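You operate a simulated robot arm through the tools that you are given. There is no shell and no other tool. Be economical: measure what you need, move in short steps, check, and stop when the job is done.

Carry out the task below with a simulated two-armed robot. There is one attempt and no reset: what you move stays moved.

TASK
Move the pack with the coldest KEEP AT temperature from fridge to freezer.
Fine: the other two stay in the fridge; set it on the sideboard top while you shut the fridge door; it ends in the upper freezer drawer, drawer shut. Set down upright: what you pick out. Where these are worked on the way, their far stop is far enough and under half their travel is too little: fridge door, upper freezer drawer.

Only the result counts: the job must be done as asked and must still hold three seconds after the hand-in. Knocking over, shifting, dropping, spilling or breaking anything else fails it.

THE ROBOT
Two 7-joint arms with two-finger parallel grippers on one trunk, on a base that drives. Base frame: it is fixed to the floor where the robot stands at the start and does not move with it; the origin is under the middle of the robot, x ahead of it, y to its left, z up. Readings come in mm, degrees, newtons and seconds.
The left shoulder is at the start at [70, 163, 1095], the right one opposite. With the tool pointing down near the work surface each hand reaches from about 400 to 880 mm from the robot's upright axis, wherever it stands, measured 20 degrees to its own side. Places, roughly: fridge door [700, 200, 1200]; sideboard top [1000, -700, 900]; upper freezer drawer [800, 200, 600]; upper freezer drawer inside [1000, 100, 400]. Payload 3.43 kg a hand.
The tool frame of a hand sits at the grasp point between the pads (the TCP): z along the fingers, y along the line on which they close. The tips reach 34 mm beyond it. The gripper opens to 128 mm. The fingers are 24 mm wide and 12 mm thick; the gripper's body (48 by 130 mm) begins 96 mm behind the TCP.
Orientation is that of the tool frame in the base frame, as a unit quaternion [w, x, y, z]. With the fingers straight down and closing along the base's y, the tool's x points along the base's -x, its y along +y and its z along -z.

THE INTERFACE
- The arms move only by the tool jog_arm. It takes "left_moves", "right_moves" or both (then of equal length, played together; a hand with none holds still); each is a list of rows, each a list of 7 numbers: the finger opening in mm, from 0 to 128, then the shift along the tool's x, y, z in mm, then the turn, a rotation vector about the tool's x, y, z in degrees. In form: [[gripper, dx, dy, dz, wx, wy, wz], ...]. A call has 1 to 12 rows; each row shifts and turns the commanded pose from where the row before left it, along the tool's axes as they then stand. Each row takes 0.2 s and may step no farther than 50 mm and 8.6 degrees from the row before; otherwise, or with a gripper value out of range, the whole call is refused. A pose out of reach is approached as far as the arm can. The call stops where the force on the tool passes 90 N (or 10 N more than at its start, if that is more) or the arm is blocked; 0.2 s more then pass. The fingers move at their own pace (about 153 mm/s each) and stop on an object; they squeeze with about 38 N. The grip force told is the motor's: it shows also when the fingers shut on nothing. Time passes only in rows, and 0.2 s behind the last, so rows that do not move let the fingers close. It gives the time, the measured TCP pose, the force on the tool (base axes), the opening and the grip force at its end, in the units of the frame above (readings bear some noise), with the torque about the TCP (base axes, N m) and any sound that the robot's microphone picked up, and new pictures: "views" is both (left out), scene, wrist or none (wrist: the cameras of the hands that moved).
- Cameras (640 x 400 px; columns grow to the right, rows downward): "scene" is now at [123.9, 50.8, 1327.4]; the picture's right is [0.56, -0.83, 0.00], its down [-0.45, -0.30, -0.84] and it looks along [0.70, 0.47, -0.54] (base axes); focal length 214 px, centre (320, 200). "left" rides on the left gripper at [76, 11, -160] in its tool frame; the picture's right is [-0.15, 0.99, 0.00], its down [-0.88, -0.13, -0.46] and it looks along [-0.45, -0.07, 0.89] (tool axes); focal length 234 px, centre (320, 200). "right" rides on the right gripper at [76, -11, -160] in its tool frame; the picture's right is [0.15, 0.99, 0.00], its down [-0.88, 0.13, -0.46] and it looks along [-0.45, 0.07, 0.89] (tool axes); focal length 234 px, centre (320, 200). There is no depth. A picture from a camera that has moved, and an enlarged one, comes with that camera's place and axes in the base frame and with its lens.
- raise_lower(by): slides the trunk up (or, below 0, down) by that many mm; the arms and the scene camera ride with it, the base frame stays. It gives what a move gives, with no picture.
- base_move(legs): drives the robot by 1 to 6 legs, each [ahead, left, turn to the left] in mm, mm and degrees, along the robot's own axes; the way and the turn of a leg run together, so that a leg with both is an arc; at most 1500 mm and 180 degrees a leg. The arms and the cameras ride along, it lands a little off, and it stops where it bumps. It gives what a move gives, and a new picture of the scene camera.
- head_to(pan, tilt): turns the head with the scene camera to pan (to the left, within 86 degrees either way) and tilt (down, from -29 to 69), counted from straight ahead of the robot. It gives what a move gives, and a new picture of the scene camera.
- zoom(camera, box): a new picture of the part [left, top, right, bottom] of that camera's present view, enlarged. No time passes.
- hand_in(): hands the job in; it is judged then, once.

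Work in short steps. Places have to be worked out from the pictures, the camera data and where the tool is seen: move nearer, look again, correct. Check each grasp and each placing, and mend what went wrong. You have 120 turns and 260 pictures in all, those below and enlarged ones among them. Open the grippers and draw the arms clear of the work before you hand the job in, unless the task says otherwise; then end with one line.

The tools are called after "Request:" as name(argument=value, ...) on one line, values as JSON. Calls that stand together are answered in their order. jog_arm: Moves the arms, as the interface text tells. Its arguments: {"type":"object","properties":{"left_moves":{"type":"array","items":{"type":"array","items":{"type":"number"}}},"right_moves":{"type":"array","items":{"type":"array","items":{"type":"number"}}},"views":{"type":"string","enum":["both","scene","wrist","none"]}},"required":[]} The other tools are called the same way: raise_lower (by) slides the trunk up or down; base_move (legs) drives the base; head_to (pan, tilt) turns the head that bears the scene camera; zoom (camera, box) takes an enlarged picture of a part of a camera's view; hand_in () hands the job in.

At the start:

```text
clock: 0.0
left_tool_pos: [532.5, 483.2, 1314.3]
left_orientation: [0.0, 0.0, 1.0, 0.0]
left_wrist_force: [0.6, 0.0, 0.2]
left_moment: [-0.02, -0.02, 0.0]
left_finger_gap: 128.1
left_finger_force: 0.0
right_tool_pos: [440.7, -20.1, 1282.4]
right_orientation: [0.0, 0.0, 1.0, 0.0]
right_wrist_force: [-0.4, 0.2, -0.6]
right_moment: [0.0, 0.02, 0.0]
right_finger_gap: 128.1
right_finger_force: 0.1
trunk travel left (down, up): [-575.0, 365.0]
robot x, y, heading: [-3.3, -0.0, -0.3]
head pan, tilt: [33.9, 32.8]
```

scene: 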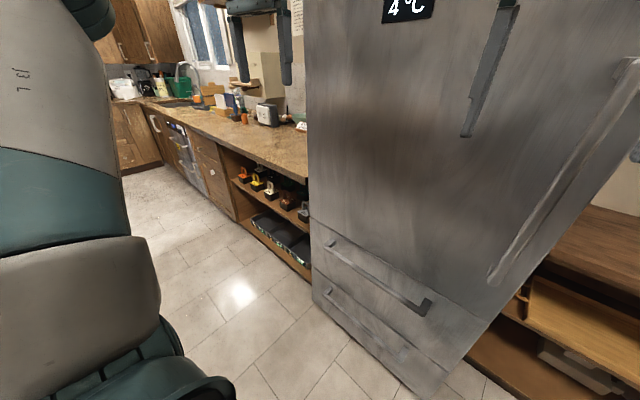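
right: 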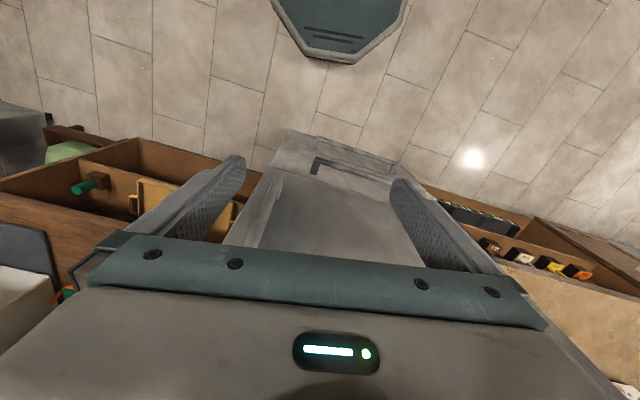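
left: 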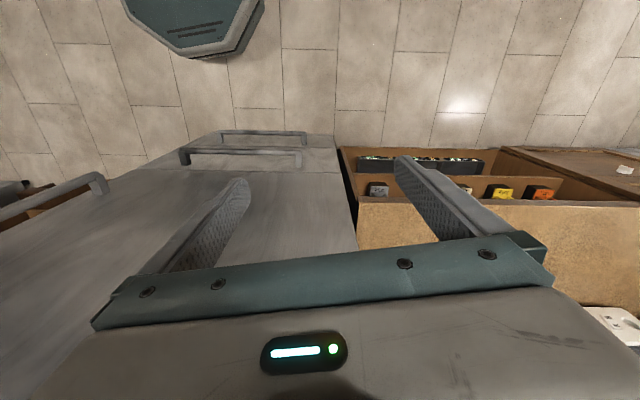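

The fridge has a vertical handle on its right edge (hinge on the left) and two freezer drawers with bar handles. I look straight ahead to locate the handle.

Request:
head_to(pan=5, tilt=25)

Request:
head_to(pan=-45, tilt=25)

```text
clock: 0.9
left_tool_pos: [533.0, 482.3, 1314.8]
left_orientation: [0.0, 0.0, 1.0, 0.0]
left_wrist_force: [-0.5, -0.2, 0.0]
left_moment: [-0.03, 0.03, -0.01]
left_finger_gap: 128.0
left_finger_force: 0.0
right_tool_pos: [441.2, -20.3, 1282.2]
right_orientation: [0.0, 0.0, 1.0, 0.0]
right_wrist_force: [0.0, -0.2, 0.6]
right_moment: [0.0, 0.01, 0.04]
right_finger_gap: 128.3
right_finger_force: 0.0
trunk travel left (down, up): [-575.0, 365.0]
robot x, y, heading: [-1.0, 0.9, 0.1]
head pan, tilt: [5.0, 25.0]
camera scene: at [141.7, 9.1, 1339.7], right [0.09, -1.0, 0.0], down [-0.42, -0.04, -0.91], along [0.9, 0.08, -0.42], focal length 214 px, centre (320, 200)
```

scene: 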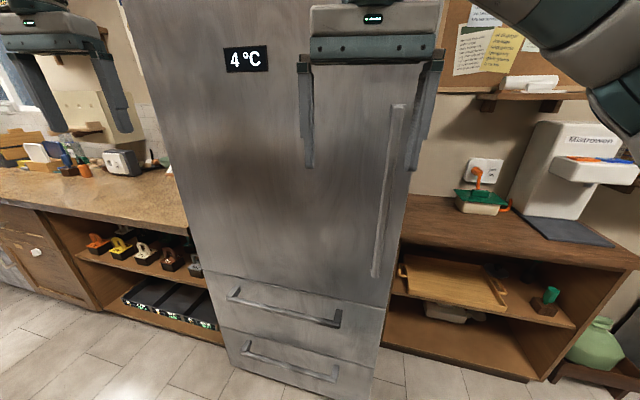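

```text
clock: 2.1
left_tool_pos: [533.2, 482.6, 1314.4]
left_orientation: [0.0, 0.0, 1.0, 0.0]
left_wrist_force: [0.0, 0.1, -0.2]
left_moment: [-0.02, -0.03, -0.02]
left_finger_gap: 128.1
left_finger_force: 0.1
right_tool_pos: [441.0, -21.6, 1282.6]
right_orientation: [0.0, 0.0, 1.0, 0.0]
right_wrist_force: [0.1, -0.3, -0.1]
right_moment: [-0.02, -0.03, 0.0]
right_finger_gap: 128.0
right_finger_force: 0.0
trunk travel left (down, up): [-575.0, 365.0]
robot x, y, heading: [-1.5, 3.8, 0.1]
head pan, tilt: [-45.0, 25.0]
camera scene: at [115.1, -64.1, 1339.8], right [-0.71, -0.71, 0.0], down [-0.3, 0.3, -0.91], along [0.64, -0.64, -0.42], focal length 214 px, centre (320, 200)
```

scene: 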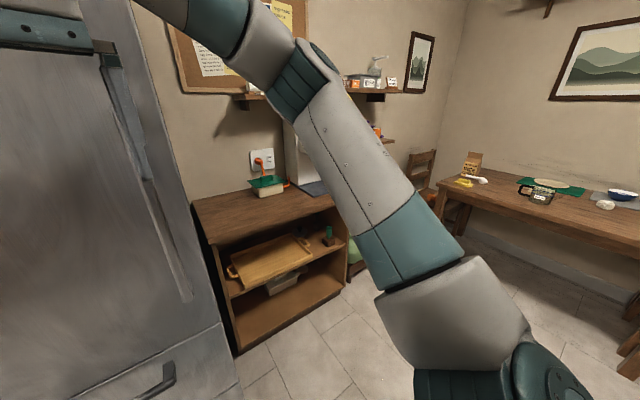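

Comparing these views puts the handle as a vertical bar near [600,-100], z 905–1330. The fridge looks yawed about 9° clockwise, with its hinge near (755,485). I turn the base square to the door, with the handle in front of the right shoulder.

Request:
base_move(legs=[[-80, 150, -9.4]])

Request:
head_to(pan=0, tilt=30)

```text
clock: 3.6
left_tool_pos: [538.6, 539.7, 1314.0]
left_orientation: [0.0, 0.083, 0.997, 0.001]
left_wrist_force: [0.9, 0.8, 0.8]
left_moment: [-0.02, 0.0, 0.01]
left_finger_gap: 128.0
left_finger_force: 0.1
right_tool_pos: [364.2, 57.6, 1282.2]
right_orientation: [0.0, 0.083, 0.997, 0.002]
right_wrist_force: [0.3, 0.5, 0.6]
right_moment: [0.02, 0.05, -0.01]
right_finger_gap: 128.0
right_finger_force: 0.0
trunk travel left (down, up): [-575.0, 365.0]
robot x, y, heading: [-67.7, 153.1, -9.6]
head pan, tilt: [-45.0, 25.0]
camera scene: at [35.7, 68.6, 1339.7], right [-0.81, -0.58, 0.0], down [-0.25, 0.34, -0.91], along [0.53, -0.74, -0.42], focal length 214 px, centre (320, 200)
```

scene: 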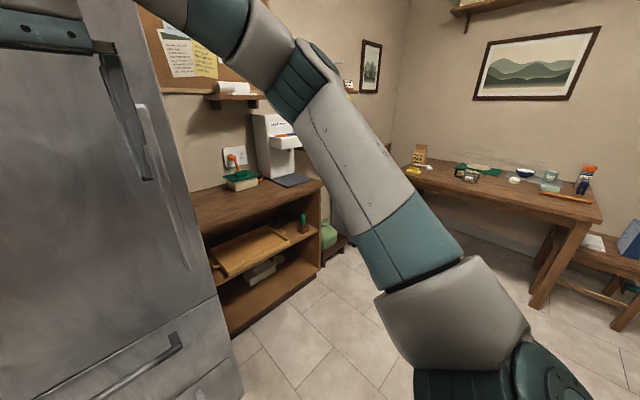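

```text
clock: 4.7
left_tool_pos: [538.1, 538.5, 1314.5]
left_orientation: [0.001, 0.083, 0.997, 0.0]
left_wrist_force: [-1.0, -0.9, 0.5]
left_moment: [0.0, -0.02, 0.03]
left_finger_gap: 127.9
left_finger_force: 0.1
right_tool_pos: [364.0, 57.8, 1282.1]
right_orientation: [0.001, 0.082, 0.997, 0.0]
right_wrist_force: [-1.1, -0.3, 0.4]
right_moment: [-0.01, 0.01, 0.0]
right_finger_gap: 128.1
right_finger_force: 0.0
trunk travel left (down, up): [-575.0, 365.0]
robot x, y, heading: [-70.5, 148.3, -9.5]
head pan, tilt: [0.0, 30.0]
camera scene: at [71.2, 129.5, 1331.8], right [-0.17, -0.99, 0.0], down [-0.49, 0.08, -0.87], along [0.85, -0.14, -0.5], focal length 214 px, centre (320, 200)
```

scene: 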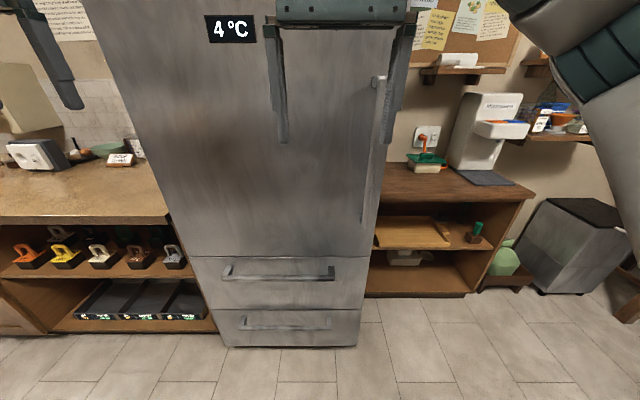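

The door now faces the robot squarely. In the robot's frame the handle is about 690 mm ahead and 128 mm to the right. I turn the right hand to point forward and shift it toward the handle's line.

Request:
jog_arm(right_moves=[[128, 0, -10, 0, 0, -8.18, 0], [128, 0, -10, 0, 0, -8.18, 0], [128, 0, -10, 0, 0, -8.18, 0], [128, 0, -10, 0, 0, -8.18, 0], [128, 0, -10, 0, 0, -8.18, 0], [128, 0, -10, 0, 0, -8.18, 0], [128, 0, -10, 0, 0, -8.18, 0], [128, 0, -10, 0, 0, -8.18, 0], [128, 0, -10, 0, 0, -8.18, 0], [128, 0, -10, 0, 0, -8.18, 0], [128, 0, -10, 0, 0, -8.2, 0]])

```text
clock: 7.1
left_tool_pos: [538.3, 539.9, 1314.0]
left_orientation: [0.0, 0.083, 0.997, -0.001]
left_wrist_force: [0.1, 0.5, 0.0]
left_moment: [0.0, 0.02, -0.01]
left_finger_gap: 127.9
left_finger_force: 0.0
right_tool_pos: [377.3, -30.8, 1325.9]
right_orientation: [0.705, 0.06, 0.704, -0.059]
right_wrist_force: [-0.5, -1.0, -0.1]
right_moment: [0.02, 0.01, 0.01]
right_finger_gap: 128.0
right_finger_force: 0.1
right hand out of reach, approached as far as the arm can: row 10, 11
trunk travel left (down, up): [-575.0, 365.0]
robot x, y, heading: [-68.5, 150.8, -9.4]
head pan, tilt: [0.0, 30.0]
camera scene: at [71.8, 129.3, 1331.7], right [-0.16, -0.99, 0.0], down [-0.49, 0.08, -0.87], along [0.85, -0.14, -0.5], focal length 214 px, centre (320, 200)
camera right: at [217.7, -15.7, 1249.9], right [0.16, 0.98, -0.15], down [-0.43, 0.2, 0.88], along [0.89, -0.08, 0.45], focal length 234 px, centre (320, 200)
```

scene: 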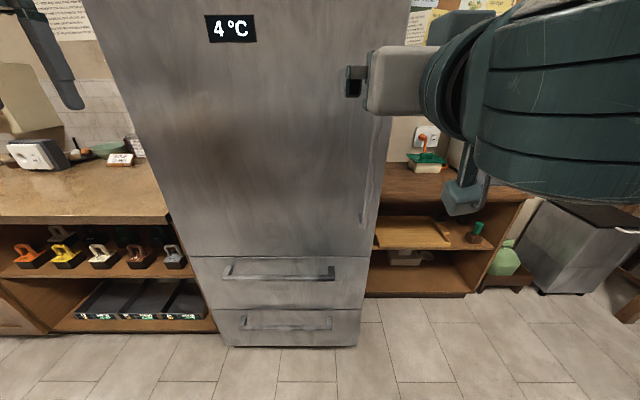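
right: 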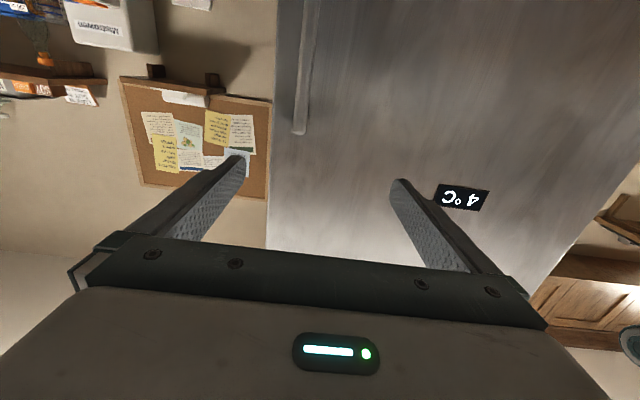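

The hand now points forward, and the handle sits slightly right of the gripper's axis. I lower the hand to about z 1150, shift it right about 36 mm and move forward a little.

Request:
jog_arm(right_moves=[[128, 44, -9, 0, 0, 0, 0], [128, 44, -9, 0, 0, 0, 0], [128, 44, -9, 0, 0, 0, 0], [128, 44, -9, 0, 0, 0, 0], [128, 0, 0, 40, 0, 0, 0], [128, 0, 0, 40, 0, 0, 0], [128, 0, 0, 20, 0, 0, 0]])

```text
clock: 8.7
left_tool_pos: [533.5, 539.9, 1317.1]
left_orientation: [0.003, 0.083, 0.997, -0.001]
left_wrist_force: [0.0, -0.6, 0.1]
left_moment: [-0.08, -0.05, 0.02]
left_finger_gap: 128.0
left_finger_force: 0.1
right_tool_pos: [552.0, -38.0, 1221.1]
right_orientation: [0.706, 0.058, 0.704, -0.059]
right_wrist_force: [-22.2, 1.4, -1.7]
right_moment: [0.22, 0.28, -1.42]
right_finger_gap: 128.1
right_finger_force: 0.0
right hand out of reach, approached as far as the arm can: row 1, 2, 3, 4
trunk travel left (down, up): [-575.0, 365.0]
robot x, y, heading: [-69.8, 152.3, -9.6]
head pan, tilt: [0.0, 30.0]
camera scene: at [65.7, 129.8, 1332.4], right [-0.16, -0.99, 0.0], down [-0.49, 0.08, -0.87], along [0.86, -0.14, -0.5], focal length 214 px, centre (320, 200)
camera right: at [392.0, -23.8, 1145.0], right [0.16, 0.98, -0.15], down [-0.43, 0.2, 0.88], along [0.89, -0.08, 0.45], focal length 234 px, centre (320, 200)
```

scene: 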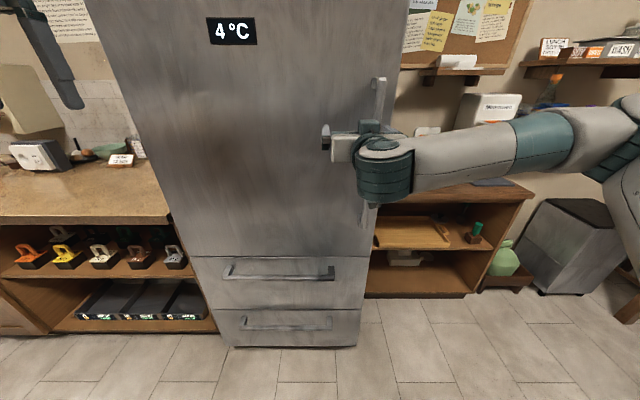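
right: 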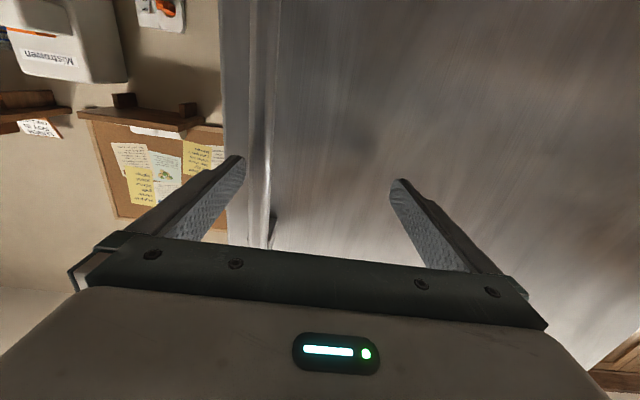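

The right finger is touching the front of the bar, so the handle is near (590,-107). I back off, shift right 60 mm, and lower a bit.

Request:
jog_arm(right_moves=[[128, 0, 0, -40, 0, 0, 0], [128, 20, -30, 0, 0, 0, 0], [128, 20, -30, 0, 0, 0, 0], [128, 20, 0, 0, 0, 0, 0], [128, 0, 0, 0, 0, 0, 0]], views="wrist")

```text
clock: 9.9
left_tool_pos: [538.3, 537.9, 1314.3]
left_orientation: [0.0, 0.083, 0.997, 0.002]
left_wrist_force: [0.7, -1.0, -0.5]
left_moment: [0.03, -0.01, -0.01]
left_finger_gap: 127.8
left_finger_force: 0.1
right_tool_pos: [506.6, -94.0, 1157.3]
right_orientation: [0.704, 0.059, 0.705, -0.057]
right_wrist_force: [-0.1, -0.3, 0.1]
right_moment: [0.0, 0.0, 0.02]
right_finger_gap: 128.0
right_finger_force: 0.0
trunk travel left (down, up): [-575.0, 365.0]
robot x, y, heading: [-67.1, 148.9, -9.4]
head pan, tilt: [0.0, 30.0]
camera right: at [347.0, -78.4, 1081.2], right [0.16, 0.98, -0.14], down [-0.43, 0.2, 0.88], along [0.89, -0.08, 0.45], focal length 234 px, centre (320, 200)
```

right: 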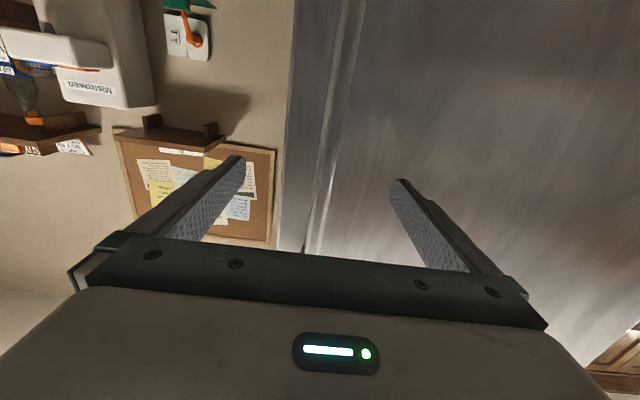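

The handle is now centred between the fingers. I advance 85 mm to straddle it.

Request:
jog_arm(right_moves=[[128, 0, 0, 30, 0, 0, 0], [128, 0, 2, 30, 0, 0, 0], [128, 0, 2, 25, 0, 0, 0], [128, 0, 0, 0, 0, 0, 0]], views="both")

```text
clock: 10.9
left_tool_pos: [537.6, 538.6, 1314.3]
left_orientation: [0.0, 0.083, 0.997, 0.0]
left_wrist_force: [0.3, 0.0, 0.1]
left_moment: [-0.01, -0.04, -0.02]
left_finger_gap: 127.8
left_finger_force: 0.0
right_tool_pos: [592.2, -102.4, 1155.2]
right_orientation: [0.704, 0.06, 0.705, -0.058]
right_wrist_force: [-0.2, 0.0, 0.3]
right_moment: [0.01, 0.0, 0.02]
right_finger_gap: 127.8
right_finger_force: 0.0
trunk travel left (down, up): [-575.0, 365.0]
robot x, y, heading: [-67.5, 151.8, -9.6]
head pan, tilt: [0.0, 30.0]
camera scene: at [71.1, 128.8, 1331.8], right [-0.16, -0.99, 0.0], down [-0.49, 0.08, -0.87], along [0.85, -0.14, -0.5], focal length 214 px, centre (320, 200)
camera right: at [431.8, -87.7, 1080.5], right [0.16, 0.98, -0.15], down [-0.43, 0.2, 0.88], along [0.89, -0.08, 0.45], focal length 234 px, centre (320, 200)
```

scene: 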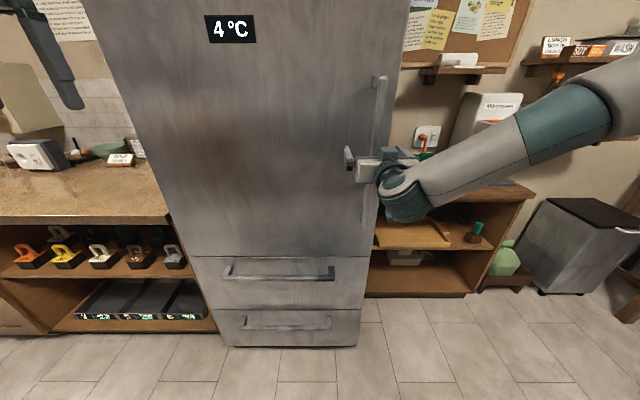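
right: 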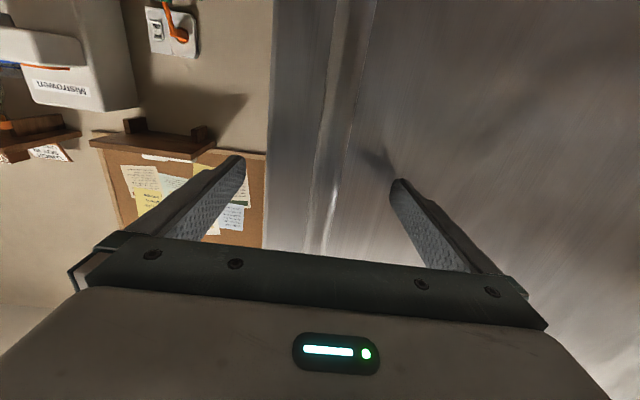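

There is still no contact, and the finger's shadow on the door is close. I advance 15 mm more and close on the bar.

Request:
jog_arm(right_moves=[[128, 0, 0, 15, 0, 0, 0], [0, 0, 0, 0, 0, 0, 0], [0, 0, 0, 0, 0, 0, 0], [0, 0, 0, 0, 0, 0, 0]], views="wrist")

```text
clock: 11.9
left_tool_pos: [531.8, 541.3, 1317.4]
left_orientation: [0.003, 0.083, 0.997, -0.001]
left_wrist_force: [-0.4, -0.3, 0.1]
left_moment: [0.0, -0.03, 0.02]
left_finger_gap: 128.2
left_finger_force: 0.0
right_tool_pos: [602.6, -101.9, 1161.4]
right_orientation: [0.707, 0.058, 0.703, -0.059]
right_wrist_force: [-31.2, 8.1, 2.6]
right_moment: [0.15, 0.62, -0.5]
right_finger_gap: 19.6
right_finger_force: 44.7
trunk travel left (down, up): [-575.0, 365.0]
robot x, y, heading: [-69.4, 151.6, -9.4]
head pan, tilt: [0.0, 30.0]
camera right: at [442.3, -87.6, 1084.2], right [0.16, 0.98, -0.15], down [-0.43, 0.2, 0.88], along [0.89, -0.08, 0.45], focal length 234 px, centre (320, 200)
```

right: 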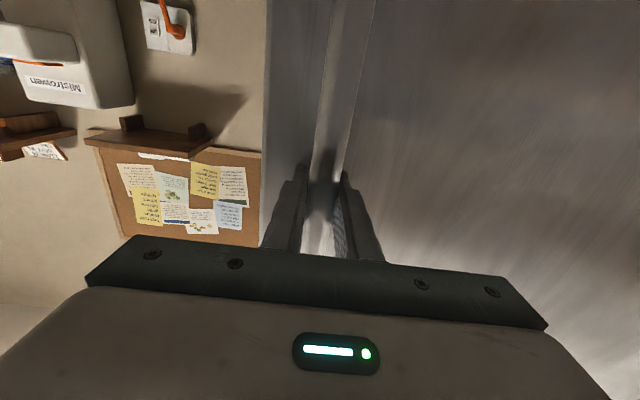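

The bar is gripped (19.6 mm wide) at about (602,-102), which puts the door face at 738 mm ahead in the robot's frame. I test a small rigid swing of the whole robot about the estimated hinge, 765 ahead and 490 left.

Request:
base_move(legs=[[-34.2, 53.4, -4]])

```text
clock: 12.9
left_tool_pos: [538.5, 555.6, 1316.6]
left_orientation: [0.001, 0.117, 0.993, 0.0]
left_wrist_force: [-0.7, 0.3, 0.5]
left_moment: [-0.06, -0.01, 0.01]
left_finger_gap: 128.0
left_finger_force: 0.1
right_tool_pos: [563.6, -91.3, 1160.1]
right_orientation: [0.704, 0.085, 0.7, -0.085]
right_wrist_force: [-3.2, -11.6, 18.1]
right_moment: [-0.89, -0.46, 0.43]
right_finger_gap: 19.7
right_finger_force: 45.1
trunk travel left (down, up): [-575.0, 365.0]
robot x, y, heading: [-90.8, 212.5, -13.3]
head pan, tilt: [0.0, 30.0]
camera scene: at [43.5, 179.5, 1332.3], right [-0.23, -0.97, 0.0], down [-0.48, 0.12, -0.87], along [0.84, -0.2, -0.5], focal length 214 px, centre (320, 200)
```

scene: 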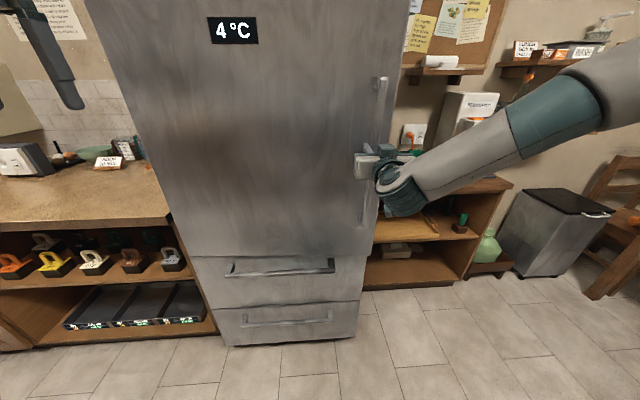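

The door moves with the robot, and forces are low. I continue with three 5° legs.

Request:
base_move(legs=[[-42.8, 66.8, -5], [-42.8, 66.8, -5], [-42.8, 66.8, -5]])

```text
clock: 15.2
left_tool_pos: [556.0, 607.7, 1317.7]
left_orientation: [0.002, 0.246, 0.969, 0.001]
left_wrist_force: [-0.4, 1.8, -0.3]
left_moment: [0.0, -0.03, -0.04]
left_finger_gap: 128.1
left_finger_force: 0.0
right_tool_pos: [411.9, -26.6, 1159.6]
right_orientation: [0.687, 0.179, 0.682, -0.177]
right_wrist_force: [-20.0, -29.6, 7.5]
right_moment: [-1.36, -0.33, 1.3]
right_finger_gap: 20.1
right_finger_force: 45.1
trunk travel left (down, up): [-575.0, 365.0]
robot x, y, heading: [-141.2, 444.9, -28.5]
head pan, tilt: [0.0, 30.0]
camera scene: at [-18.8, 372.3, 1332.0], right [-0.48, -0.88, 0.0], down [-0.44, 0.24, -0.87], along [0.76, -0.41, -0.5], focal length 214 px, centre (320, 200)
```

scene: 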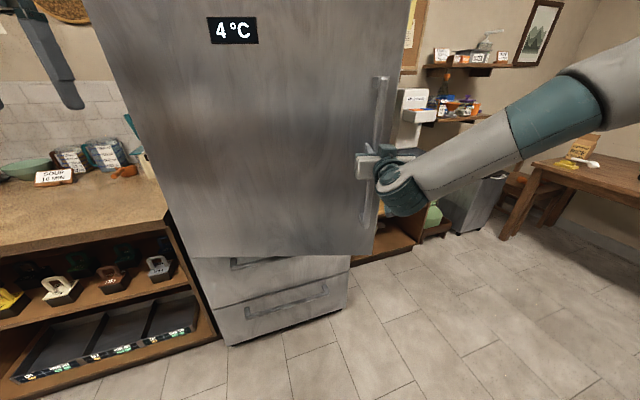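

The hand reads about 35 N pushing it to its right, so I ease it 6 mm right to relieve that.

Request:
jog_arm(right_moves=[[0, 0, -6, 0, 0, 0, 0], [0, 0, 0, 0, 0, 0, 0]], views="none")

```text
clock: 15.8
left_tool_pos: [562.0, 612.4, 1314.0]
left_orientation: [0.0, 0.247, 0.969, 0.0]
left_wrist_force: [0.2, -0.3, 0.3]
left_moment: [-0.02, -0.02, 0.03]
left_finger_gap: 128.1
left_finger_force: 0.1
right_tool_pos: [414.2, -28.0, 1159.2]
right_orientation: [0.685, 0.177, 0.684, -0.177]
right_wrist_force: [-0.5, 3.4, -0.3]
right_moment: [-0.47, -0.96, 1.06]
right_finger_gap: 20.3
right_finger_force: 45.0
trunk travel left (down, up): [-575.0, 365.0]
robot x, y, heading: [-138.5, 443.0, -28.8]
head pan, tilt: [0.0, 30.0]
```

Relieved. I refine the hinge to about 742 ahead and continue with five 5° legs.

Request:
base_move(legs=[[-42.8, 64.8, -5], [-42.8, 64.8, -5], [-42.8, 64.8, -5], [-42.8, 64.8, -5]])

```text
clock: 18.8
left_tool_pos: [601.3, 671.8, 1313.9]
left_orientation: [0.0, 0.41, 0.912, 0.001]
left_wrist_force: [0.7, 1.1, -0.5]
left_moment: [-0.05, 0.06, -0.01]
left_finger_gap: 128.0
left_finger_force: 0.0
right_tool_pos: [242.8, 118.6, 1157.9]
right_orientation: [0.646, 0.293, 0.641, -0.293]
right_wrist_force: [-17.4, -11.0, -5.1]
right_moment: [-1.41, -0.21, 1.05]
right_finger_gap: 20.2
right_finger_force: 45.3
trunk travel left (down, up): [-575.0, 365.0]
robot x, y, heading: [-110.4, 750.7, -48.5]
head pan, tilt: [0.0, 30.0]
camera scene: at [-20.7, 645.6, 1331.8], right [-0.75, -0.66, 0.0], down [-0.33, 0.37, -0.87], along [0.58, -0.65, -0.5], focal length 214 px, centre (320, 200)
```

scene: 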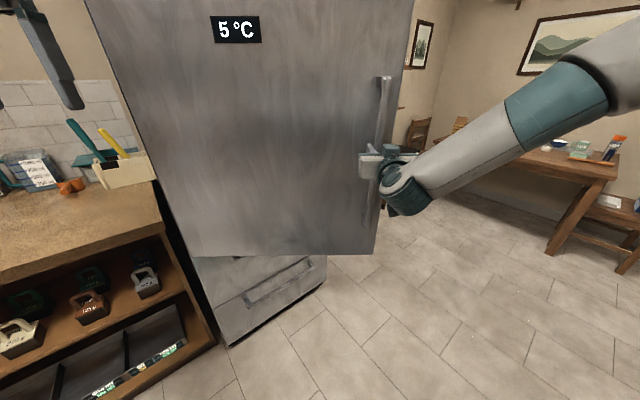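

The door is 39° open, and the display is now at 5°C. I continue with three 7° legs.

Request:
base_move(legs=[[-59.9, 90, -7], [-59.9, 90, -7], [-59.9, 90, -7]])

Request:
head_to(pan=50, tilt=25)

```text
clock: 21.6
left_tool_pos: [663.1, 711.8, 1314.4]
left_orientation: [0.0, 0.568, 0.823, 0.0]
left_wrist_force: [-0.1, 1.3, -0.5]
left_moment: [-0.03, -0.01, -0.01]
left_finger_gap: 128.0
left_finger_force: 0.1
right_tool_pos: [131.6, 323.1, 1157.9]
right_orientation: [0.581, 0.406, 0.576, -0.407]
right_wrist_force: [-15.1, -4.4, -4.1]
right_moment: [-1.31, 0.27, 0.97]
right_finger_gap: 20.6
right_finger_force: 45.3
trunk travel left (down, up): [-575.0, 365.0]
robot x, y, heading: [22.2, 1041.3, -69.6]
head pan, tilt: [0.0, 30.0]
camera scene: at [72.4, 909.4, 1331.8], right [-0.94, -0.35, 0.0], down [-0.18, 0.47, -0.87], along [0.31, -0.81, -0.5], focal length 214 px, centre (320, 200)
```

scene: 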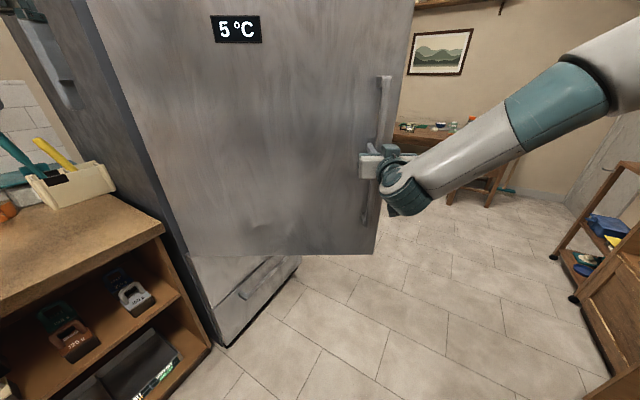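

```text
clock: 22.8
left_tool_pos: [663.7, 712.0, 1315.0]
left_orientation: [0.001, 0.568, 0.823, 0.001]
left_wrist_force: [0.0, 0.7, -0.6]
left_moment: [0.01, 0.03, -0.01]
left_finger_gap: 127.9
left_finger_force: 0.0
right_tool_pos: [132.1, 323.6, 1159.5]
right_orientation: [0.58, 0.406, 0.577, -0.407]
right_wrist_force: [-6.3, 0.1, -0.3]
right_moment: [-0.44, 0.81, 0.97]
right_finger_gap: 20.2
right_finger_force: 44.8
trunk travel left (down, up): [-575.0, 365.0]
robot x, y, heading: [24.4, 1039.3, -69.3]
head pan, tilt: [50.0, 25.0]
camera scene: at [127.6, 963.4, 1339.8], right [-0.33, -0.94, 0.0], down [-0.4, 0.14, -0.91], along [0.86, -0.3, -0.42], focal length 214 px, centre (320, 200)
```

scene: 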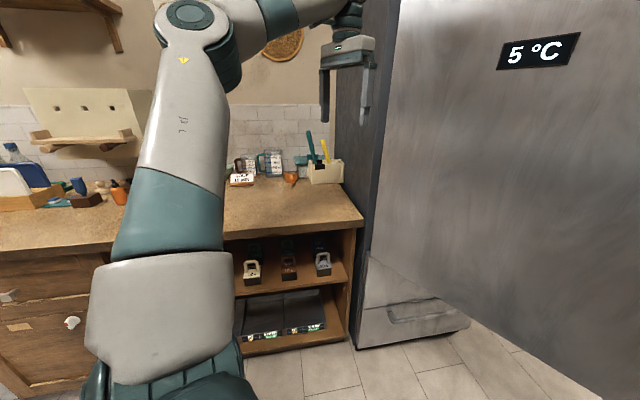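

There is plenty of clearance, so I continue three more 7° legs, to about 81°.

Request:
base_move(legs=[[-59.9, 89.5, -7], [-59.9, 89.5, -7], [-59.9, 89.5, -7]])

```text
clock: 25.5
left_tool_pos: [736.0, 727.4, 1312.8]
left_orientation: [-0.001, 0.708, 0.706, 0.0]
left_wrist_force: [0.9, -0.1, 0.0]
left_moment: [-0.03, 0.01, -0.01]
left_finger_gap: 127.8
left_finger_force: 0.0
right_tool_pos: [98.4, 554.0, 1158.6]
right_orientation: [-0.496, -0.504, -0.493, 0.507]
right_wrist_force: [3.0, 0.8, -8.9]
right_moment: [-1.25, -0.07, 0.62]
right_finger_gap: 20.4
right_finger_force: 44.8
trunk travel left (down, up): [-575.0, 365.0]
robot x, y, heading: [254.6, 1260.4, -90.4]
head pan, tilt: [50.0, 25.0]
camera scene: at [324.6, 1153.7, 1339.5], right [-0.65, -0.76, 0.0], down [-0.32, 0.27, -0.91], along [0.69, -0.59, -0.42], focal length 214 px, centre (320, 200)
```

scene: 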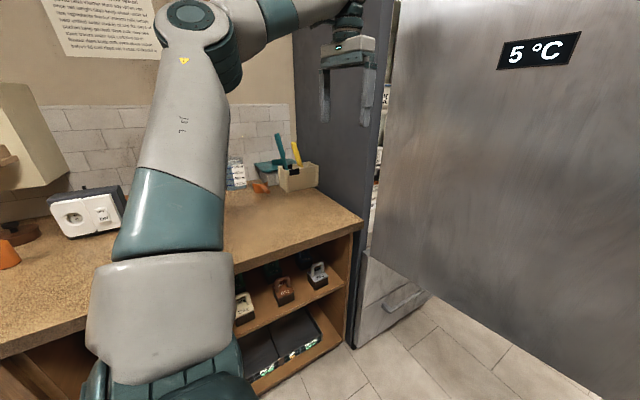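

The door is about 81° open. I add one more 9° leg before releasing.

Request:
base_move(legs=[[-77, 115, -9]])

Request:
jog_arm(right_moves=[[128, 0, 0, 0, 0, 0, 0], [128, 0, 0, -10, 0, 0, 0], [128, 0, 0, -40, 0, 0, 0], [128, 0, 0, -50, 0, 0, 0], [128, 0, 0, -50, 0, 0, 0]], views="scene")

```text
clock: 26.8
left_tool_pos: [767.3, 726.6, 1314.2]
left_orientation: [0.0, 0.76, 0.65, 0.0]
left_wrist_force: [0.3, -0.1, -0.4]
left_moment: [-0.03, 0.03, 0.01]
left_finger_gap: 128.1
left_finger_force: 0.0
right_tool_pos: [110.1, 653.6, 1158.4]
right_orientation: [-0.456, -0.541, -0.452, 0.543]
right_wrist_force: [-19.0, 5.9, -3.2]
right_moment: [-0.86, 1.07, 0.97]
right_finger_gap: 20.3
right_finger_force: 44.8
trunk travel left (down, up): [-575.0, 365.0]
robot x, y, heading: [375.0, 1326.1, -99.3]
head pan, tilt: [50.0, 25.0]
camera scene: at [426.9, 1211.9, 1339.9], right [-0.76, -0.66, 0.0], down [-0.28, 0.32, -0.91], along [0.59, -0.68, -0.42], focal length 214 px, centre (320, 200)
```

scene: 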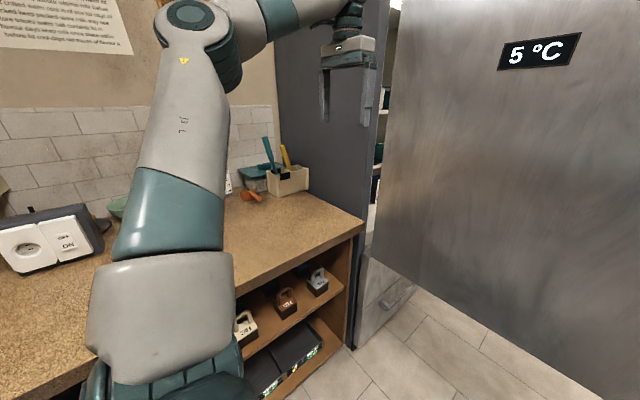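

```text
clock: 28.0
left_tool_pos: [771.6, 726.2, 1312.0]
left_orientation: [-0.002, 0.76, 0.65, -0.001]
left_wrist_force: [-0.3, -0.1, 0.4]
left_moment: [0.02, 0.06, -0.04]
left_finger_gap: 127.9
left_finger_force: 0.0
right_tool_pos: [146.0, 766.5, 1163.9]
right_orientation: [-0.455, -0.541, -0.453, 0.543]
right_wrist_force: [0.7, -0.1, 0.5]
right_moment: [-0.03, 0.0, -0.06]
right_finger_gap: 128.0
right_finger_force: 0.1
right hand out of reach, approached as far as the arm can: row 5
trunk travel left (down, up): [-575.0, 365.0]
robot x, y, heading: [376.2, 1328.1, -99.1]
head pan, tilt: [50.0, 25.0]
camera scene: at [430.7, 1210.6, 1339.7], right [-0.76, -0.66, 0.0], down [-0.28, 0.32, -0.91], along [0.59, -0.68, -0.42], focal length 214 px, centre (320, 200)
```

scene: 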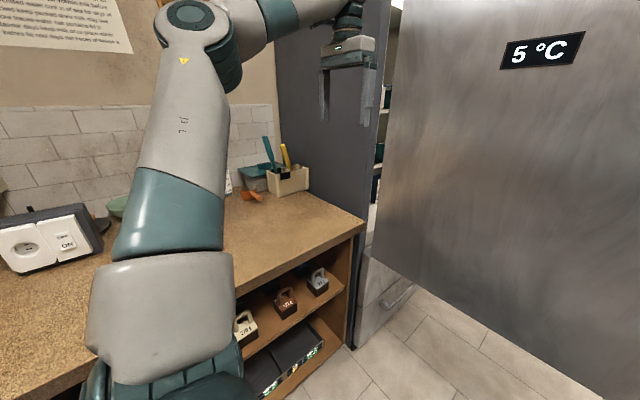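

The door stays open at 90° and the handle is released. I retract the left arm, back off, and drive around the end of the door.

Request:
jog_arm(left_moves=[[128, 45, 0, 0, 0, 0, 0], [128, 45, 0, 0, 0, 0, 0], [128, 45, 0, 0, 0, 0, 0], [128, 45, 0, 0, 0, 0, 0]], views="none")

Request:
base_move(legs=[[-120, 0, 0], [0, -1000, 0]])

Request:
head_to(pan=10, tilt=25)

```text
clock: 29.0
left_tool_pos: [795.7, 909.7, 1315.2]
left_orientation: [0.0, 0.76, 0.649, -0.002]
left_wrist_force: [0.5, 0.4, -0.7]
left_moment: [-0.01, 0.01, 0.01]
left_finger_gap: 128.0
left_finger_force: 0.0
right_tool_pos: [145.6, 767.7, 1166.1]
right_orientation: [-0.456, -0.541, -0.45, 0.545]
right_wrist_force: [-0.3, -0.6, 0.0]
right_moment: [0.06, -0.01, 0.0]
right_finger_gap: 128.0
right_finger_force: 0.0
trunk travel left (down, up): [-575.0, 365.0]
robot x, y, heading: [376.8, 1328.3, -99.2]
head pan, tilt: [50.0, 25.0]
```

```text
clock: 33.6
left_tool_pos: [90.4, 1137.2, 1318.6]
left_orientation: [0.003, 0.764, 0.645, 0.002]
left_wrist_force: [-1.3, 0.6, 0.5]
left_moment: [-0.01, -0.15, 0.01]
left_finger_gap: 128.0
left_finger_force: 0.1
right_tool_pos: [-561.2, 1003.7, 1163.0]
right_orientation: [0.453, 0.546, 0.448, -0.545]
right_wrist_force: [-0.5, 0.3, 0.8]
right_moment: [-0.03, 0.0, 0.1]
right_finger_gap: 128.1
right_finger_force: 0.1
trunk travel left (down, up): [-575.0, 365.0]
robot x, y, heading: [-315.0, 1562.3, -99.9]
head pan, tilt: [50.0, 25.0]
stopped in leg 2: the robot was blocked; the commanded pose is now the measured one
camera scene: at [-272.4, 1445.3, 1340.2], right [-0.76, -0.65, 0.0], down [-0.27, 0.32, -0.91], along [0.59, -0.69, -0.42], focal length 214 px, centre (320, 200)
```

scene: 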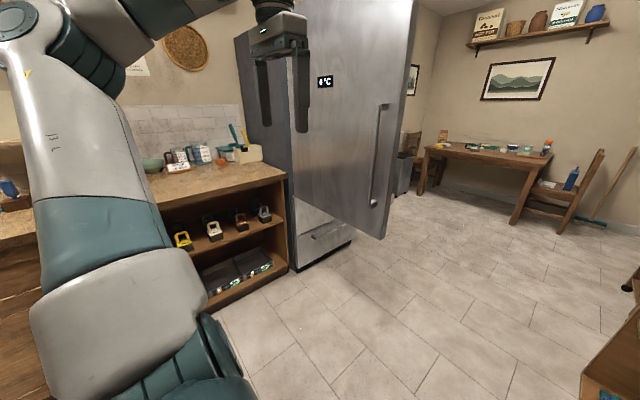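

```text
clock: 34.7
left_tool_pos: [98.3, 1136.2, 1315.4]
left_orientation: [0.0, 0.764, 0.646, 0.0]
left_wrist_force: [0.5, 0.0, -0.5]
left_moment: [0.01, -0.01, 0.02]
left_finger_gap: 128.0
left_finger_force: 0.1
right_tool_pos: [-554.8, 1001.5, 1163.8]
right_orientation: [-0.453, -0.544, -0.448, 0.546]
right_wrist_force: [0.3, 0.9, 0.0]
right_moment: [0.01, -0.02, 0.02]
right_finger_gap: 128.1
right_finger_force: 0.0
trunk travel left (down, up): [-575.0, 365.0]
robot x, y, heading: [-315.6, 1566.6, -99.6]
head pan, tilt: [10.0, 25.0]
camera scene: at [-324.4, 1422.0, 1339.8], right [-1.0, -0.01, 0.0], down [0.0, 0.42, -0.91], along [0.01, -0.91, -0.42], focal length 214 px, centre (320, 200)
```

scene: 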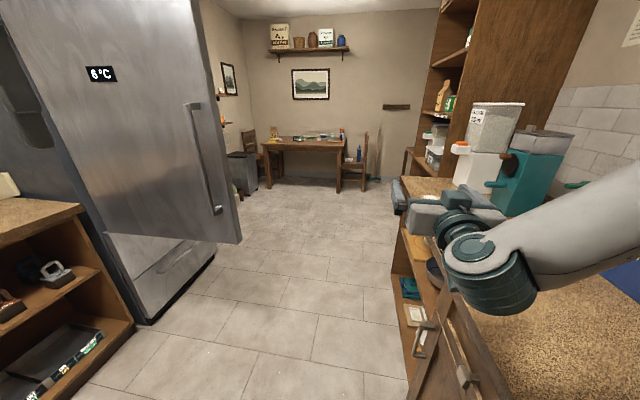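

The base bumped a counter on the far side. I check how near the right hand is to the items there.

Request:
zoom(camera="scene", box=[370, 60, 640, 330])

Request:
zoom(camera="right", box=[0, 0, 640, 400])

```text
1.48 times, centred on (505, 195) of scene
camera zoom: at [-324.4, 1422.0, 1339.8], right [-1.0, -0.01, 0.0], down [0.0, 0.42, -0.91], along [0.01, -0.91, -0.42], focal length 318 px, centre (46, 207)
```

zoom: 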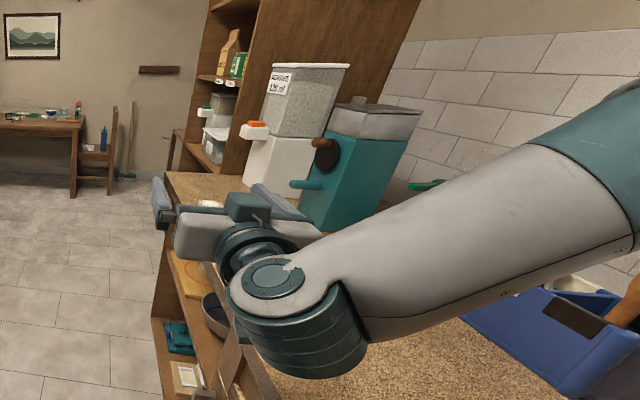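

```text
1.00 times, centred on (320, 200) of right (not enlarged: the box is as wide or as high as the picture)
camera zoom: at [-535.9, 1160.2, 1087.9], right [0.97, -0.19, -0.14], down [0.21, 0.43, 0.88], along [-0.1, -0.88, 0.45], focal length 234 px, centre (320, 200)
```

zoom: 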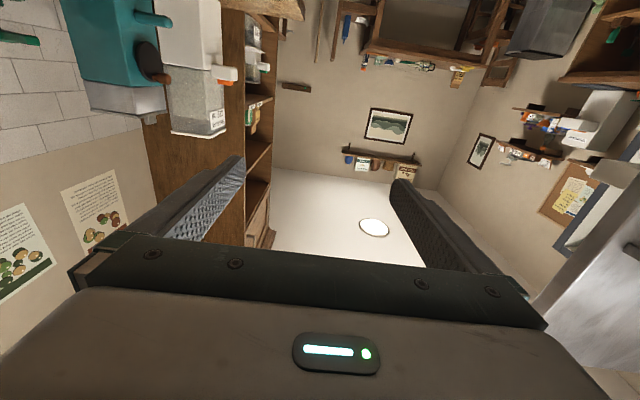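

The gripper looks clear of the machines. I shift back left 60 mm and look at what the robot's right side may have touched.

Request:
base_move(legs=[[0, 70, 0]])

Request:
head_to(pan=-80, tilt=45)

```text
clock: 35.7
left_tool_pos: [164.8, 1126.1, 1315.6]
left_orientation: [0.0, 0.764, 0.645, 0.001]
left_wrist_force: [0.0, -0.6, -0.6]
left_moment: [0.01, 0.02, -0.03]
left_finger_gap: 128.1
left_finger_force: 0.0
right_tool_pos: [-486.5, 991.2, 1164.5]
right_orientation: [-0.452, -0.545, -0.449, 0.546]
right_wrist_force: [-0.3, 0.2, -0.1]
right_moment: [0.0, 0.0, 0.0]
right_finger_gap: 128.0
right_finger_force: 0.1
trunk travel left (down, up): [-575.0, 365.0]
robot x, y, heading: [-247.8, 1552.4, -99.5]
head pan, tilt: [10.0, 25.0]
camera scene: at [-257.0, 1410.5, 1339.8], right [-1.0, -0.01, 0.0], down [0.0, 0.42, -0.91], along [0.01, -0.91, -0.42], focal length 214 px, centre (320, 200)
```

scene: 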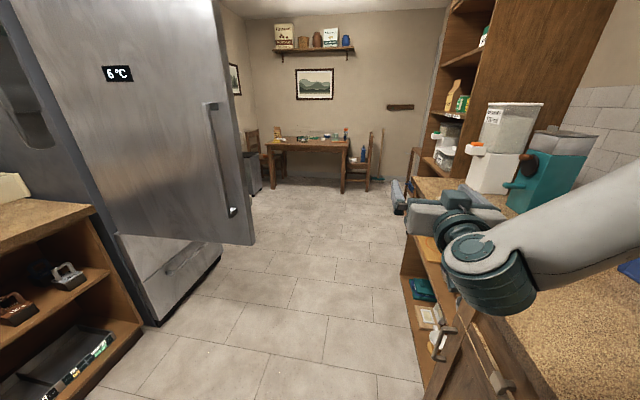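

```text
clock: 37.4
left_tool_pos: [167.3, 1125.3, 1316.3]
left_orientation: [0.0, 0.764, 0.645, 0.001]
left_wrist_force: [0.4, 0.1, 0.1]
left_moment: [0.04, 0.02, 0.0]
left_finger_gap: 128.0
left_finger_force: 0.1
right_tool_pos: [-487.1, 990.3, 1164.9]
right_orientation: [-0.452, -0.544, -0.449, 0.546]
right_wrist_force: [-0.7, -0.5, -0.4]
right_moment: [-0.03, 0.03, 0.01]
right_finger_gap: 128.0
right_finger_force: 0.0
trunk travel left (down, up): [-575.0, 365.0]
robot x, y, heading: [-251.5, 1549.5, -99.8]
head pan, tilt: [-80.0, 45.0]
camera scene: at [-338.3, 1502.0, 1309.2], right [-0.01, 1.0, 0.0], down [0.71, 0.01, -0.71], along [-0.71, -0.01, -0.71], focal length 214 px, centre (320, 200)
```

scene: 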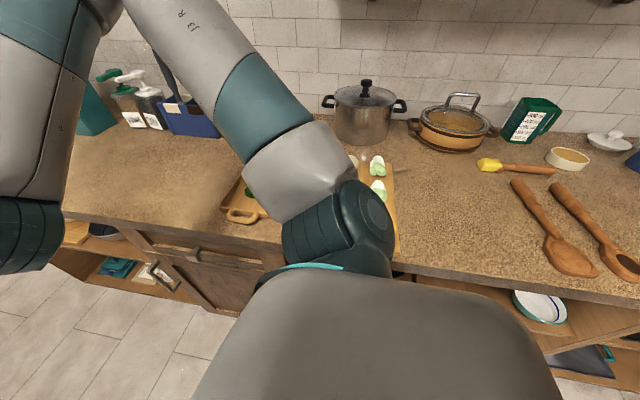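

The base is about 260 mm half-wide, and the counter front runs parallel to the fridge. The gap between the door's end and the counter is about 790 mm, so I stretch both arms forward to tuck the elbows in. I also centre the robot in the aisle.

Request:
jog_arm(left_moves=[[128, -48, -48, 0, 0, 0, 0], [128, -50, -40, 0, 0, 0, 0], [128, -50, -40, 0, 0, 0, 0], [128, -50, -40, 0, 0, 0, 0], [128, -50, -40, 0, 0, 0, 0], [128, -50, -40, 0, 0, 0, 0], [128, -50, -30, 0, 0, 0, 0]], right_moves=[[128, 0, 10, 45, 0, 0, 0], [128, 0, 10, 45, 0, 0, 0], [128, 0, 10, 45, 0, 0, 0], [128, 0, 10, 45, 0, 0, 0], [128, 0, 0, 45, 0, 0, 0], [128, 0, 0, 0, 0, 0, 0], [128, 0, 0, 0, 0, 0, 0]], views="none")

Request:
base_move(legs=[[0, 60, 0]])

Request:
head_to(pan=0, tilt=35)

```text
refused: row 1 steps farther than a row can; nothing moved
```

```text
clock: 38.3
left_tool_pos: [222.3, 1114.4, 1316.5]
left_orientation: [0.0, 0.765, 0.644, 0.0]
left_wrist_force: [0.2, 0.3, 0.7]
left_moment: [-0.01, -0.01, 0.02]
left_finger_gap: 127.9
left_finger_force: 0.2
right_tool_pos: [-429.7, 980.8, 1163.5]
right_orientation: [-0.452, -0.545, -0.448, 0.546]
right_wrist_force: [-0.2, -0.6, -0.1]
right_moment: [0.05, 0.01, 0.0]
right_finger_gap: 128.0
right_finger_force: 0.0
trunk travel left (down, up): [-575.0, 365.0]
robot x, y, heading: [-189.6, 1541.4, -99.7]
head pan, tilt: [-80.0, 45.0]
camera scene: at [-280.3, 1492.3, 1309.2], right [-0.01, 1.0, 0.0], down [0.71, 0.0, -0.71], along [-0.71, 0.0, -0.71], focal length 214 px, centre (320, 200)
```

scene: 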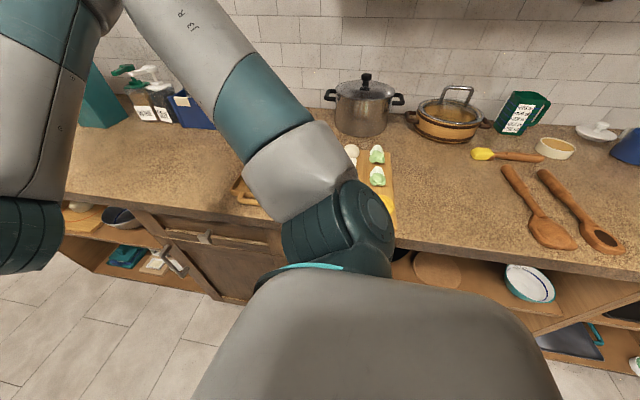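

```text
clock: 39.9
left_tool_pos: [224.6, 1115.5, 1315.4]
left_orientation: [0.0, 0.764, 0.645, -0.001]
left_wrist_force: [0.6, 0.2, -0.5]
left_moment: [-0.01, 0.0, -0.03]
left_finger_gap: 127.8
left_finger_force: 0.0
right_tool_pos: [-428.1, 980.4, 1164.9]
right_orientation: [-0.453, -0.544, -0.449, 0.545]
right_wrist_force: [-0.1, 0.4, 0.5]
right_moment: [-0.01, 0.0, 0.02]
right_finger_gap: 127.9
right_finger_force: 0.1
trunk travel left (down, up): [-575.0, 365.0]
robot x, y, heading: [-188.9, 1539.6, -99.3]
head pan, tilt: [0.0, 35.0]
camera scene: at [-213.1, 1405.9, 1324.0], right [-0.99, 0.17, 0.0], down [0.1, 0.57, -0.82], along [-0.14, -0.81, -0.57], focal length 214 px, centre (320, 200)
```

scene: 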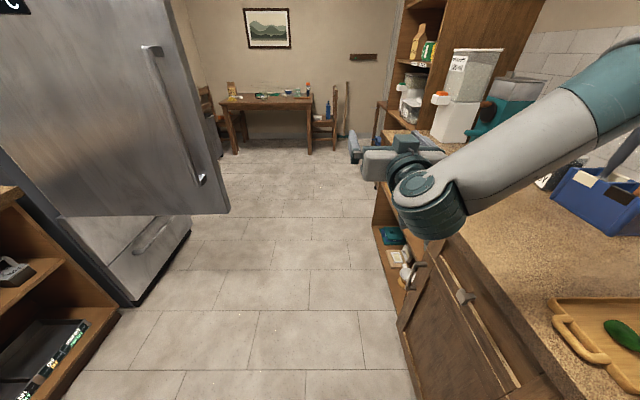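

The combined step was too long, so I repeat the arm stretch in smaller steps.

Request:
jog_arm(left_moves=[[128, -35, -35, 0, 0, 0, 0], [128, -35, -35, 0, 0, 0, 0], [128, -35, -35, 0, 0, 0, 0], [128, -35, -35, 0, 0, 0, 0], [128, -35, -35, 0, 0, 0, 0], [128, -35, -35, 0, 0, 0, 0], [128, -35, -35, 0, 0, 0, 0], [128, -35, -35, 0, 0, 0, 0], [128, -35, -25, 0, 0, 0, 0], [128, -35, 0, 0, 0, 0, 0]], right_moves=[[128, 0, 10, 25, 0, 0, 0], [128, 0, 10, 25, 0, 0, 0], [128, 0, 10, 25, 0, 0, 0], [128, 0, 10, 25, 0, 0, 0], [128, 0, 10, 25, 0, 0, 0], [128, 0, 10, 25, 0, 0, 0], [128, 0, 0, 25, 0, 0, 0], [128, 0, 0, 25, 0, 0, 0], [128, 0, 0, 25, 0, 0, 0], [128, 0, 0, 0, 0, 0, 0]], views="scene")

Request:
head_to(pan=75, tilt=40)

```text
clock: 42.0
left_tool_pos: [-38.2, 903.0, 1239.3]
left_orientation: [0.0, 0.764, 0.645, 0.0]
left_wrist_force: [-0.3, -0.2, -0.3]
left_moment: [0.01, 0.03, 0.0]
left_finger_gap: 128.2
left_finger_force: 0.2
left hand out of reach, approached as far as the arm can: row 6, 7, 8, 9, 10
right_tool_pos: [-411.4, 748.6, 1166.1]
right_orientation: [-0.452, -0.545, -0.449, 0.546]
right_wrist_force: [0.5, 0.1, -0.3]
right_moment: [0.02, 0.04, -0.03]
right_finger_gap: 128.3
right_finger_force: 0.0
trunk travel left (down, up): [-575.0, 365.0]
robot x, y, heading: [-187.1, 1544.4, -99.6]
head pan, tilt: [0.0, 35.0]
camera scene: at [-212.6, 1405.3, 1324.0], right [-0.99, 0.17, 0.0], down [0.1, 0.57, -0.82], along [-0.14, -0.81, -0.57], focal length 214 px, centre (320, 200)
```

scene: 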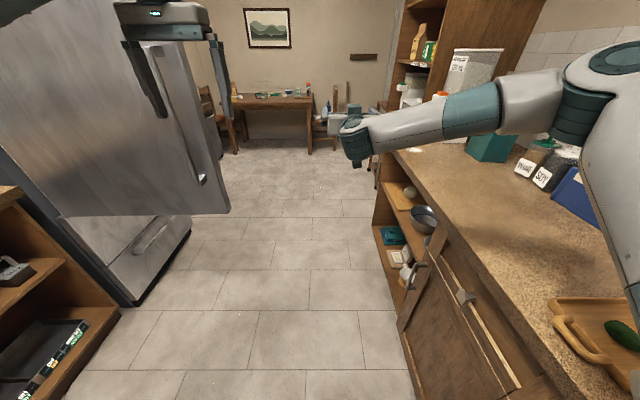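

```text
clock: 43.5
left_tool_pos: [-38.7, 903.5, 1239.1]
left_orientation: [-0.001, 0.765, 0.644, 0.0]
left_wrist_force: [0.1, -1.4, 0.8]
left_moment: [0.0, -0.02, -0.03]
left_finger_gap: 127.9
left_finger_force: 0.1
right_tool_pos: [-411.7, 748.1, 1166.9]
right_orientation: [-0.451, -0.545, -0.449, 0.546]
right_wrist_force: [-0.2, 0.2, 0.9]
right_moment: [-0.01, 0.02, 0.01]
right_finger_gap: 127.9
right_finger_force: 0.1
trunk travel left (down, up): [-575.0, 365.0]
robot x, y, heading: [-190.6, 1540.1, -99.6]
head pan, tilt: [75.0, 40.0]
camera scene: at [-120.9, 1456.9, 1316.4], right [-0.42, -0.91, 0.0], down [-0.58, 0.27, -0.77], along [0.7, -0.32, -0.64], focal length 214 px, centre (320, 200)
```

scene: 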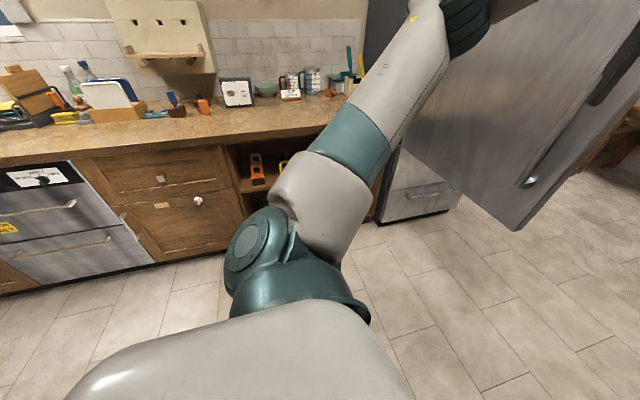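

Left elbow reach is about 370 mm, and the door's end lies about 400 mm off my track. That is passable if I keep a little right, so I drive forward in stages.

Request:
base_move(legs=[[0, -20, 0], [450, 0, 0]])

```text
clock: 46.6
left_tool_pos: [-138.4, 465.8, 1239.6]
left_orientation: [0.0, 0.767, 0.642, -0.001]
left_wrist_force: [-0.5, -0.4, 0.6]
left_moment: [0.01, -0.02, -0.03]
left_finger_gap: 127.9
left_finger_force: 0.0
right_tool_pos: [-513.0, 312.7, 1166.9]
right_orientation: [-0.45, -0.546, -0.447, 0.547]
right_wrist_force: [-0.9, -1.7, 0.3]
right_moment: [-0.02, -0.04, -0.02]
right_finger_gap: 128.2
right_finger_force: 0.1
trunk travel left (down, up): [-575.0, 365.0]
robot x, y, heading: [-283.2, 1106.8, -100.1]
head pan, tilt: [75.0, 40.0]
camera scene: at [-217.8, 1019.1, 1316.5], right [-0.42, -0.91, 0.0], down [-0.58, 0.27, -0.77], along [0.69, -0.32, -0.64], focal length 214 px, centre (320, 200)
```

scene: 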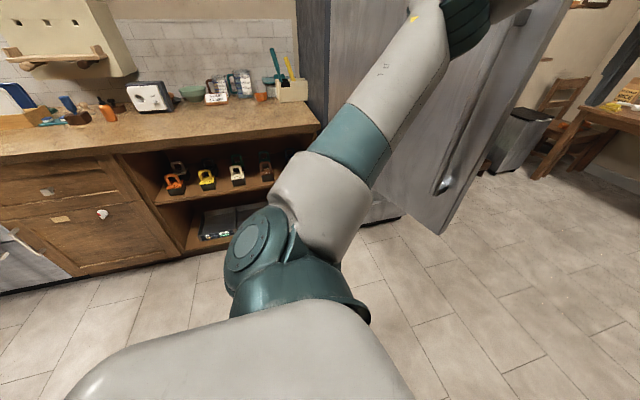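

The hand has passed the door's end. I shift 40 mm more to the right for elbow clearance and continue.

Request:
base_move(legs=[[0, -45, 0.5], [300, 0, 0]])

```text
clock: 49.2
left_tool_pos: [-227.3, 175.6, 1239.6]
left_orientation: [0.0, 0.764, 0.645, -0.001]
left_wrist_force: [0.7, -0.1, -0.6]
left_moment: [0.02, 0.01, -0.03]
left_finger_gap: 127.9
left_finger_force: 0.1
right_tool_pos: [-600.6, 21.0, 1167.0]
right_orientation: [-0.454, -0.543, -0.449, 0.545]
right_wrist_force: [-0.5, 0.6, 0.9]
right_moment: [0.0, 0.0, 0.0]
right_finger_gap: 127.9
right_finger_force: 0.1
trunk travel left (down, up): [-575.0, 365.0]
robot x, y, heading: [-380.7, 814.6, -99.4]
head pan, tilt: [75.0, 40.0]
camera scene: at [-311.0, 729.1, 1316.5], right [-0.42, -0.91, 0.0], down [-0.58, 0.27, -0.77], along [0.7, -0.32, -0.64], focal length 214 px, centre (320, 200)
```

scene: 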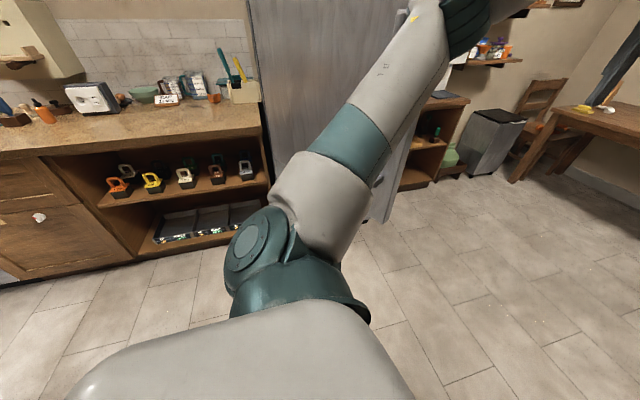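

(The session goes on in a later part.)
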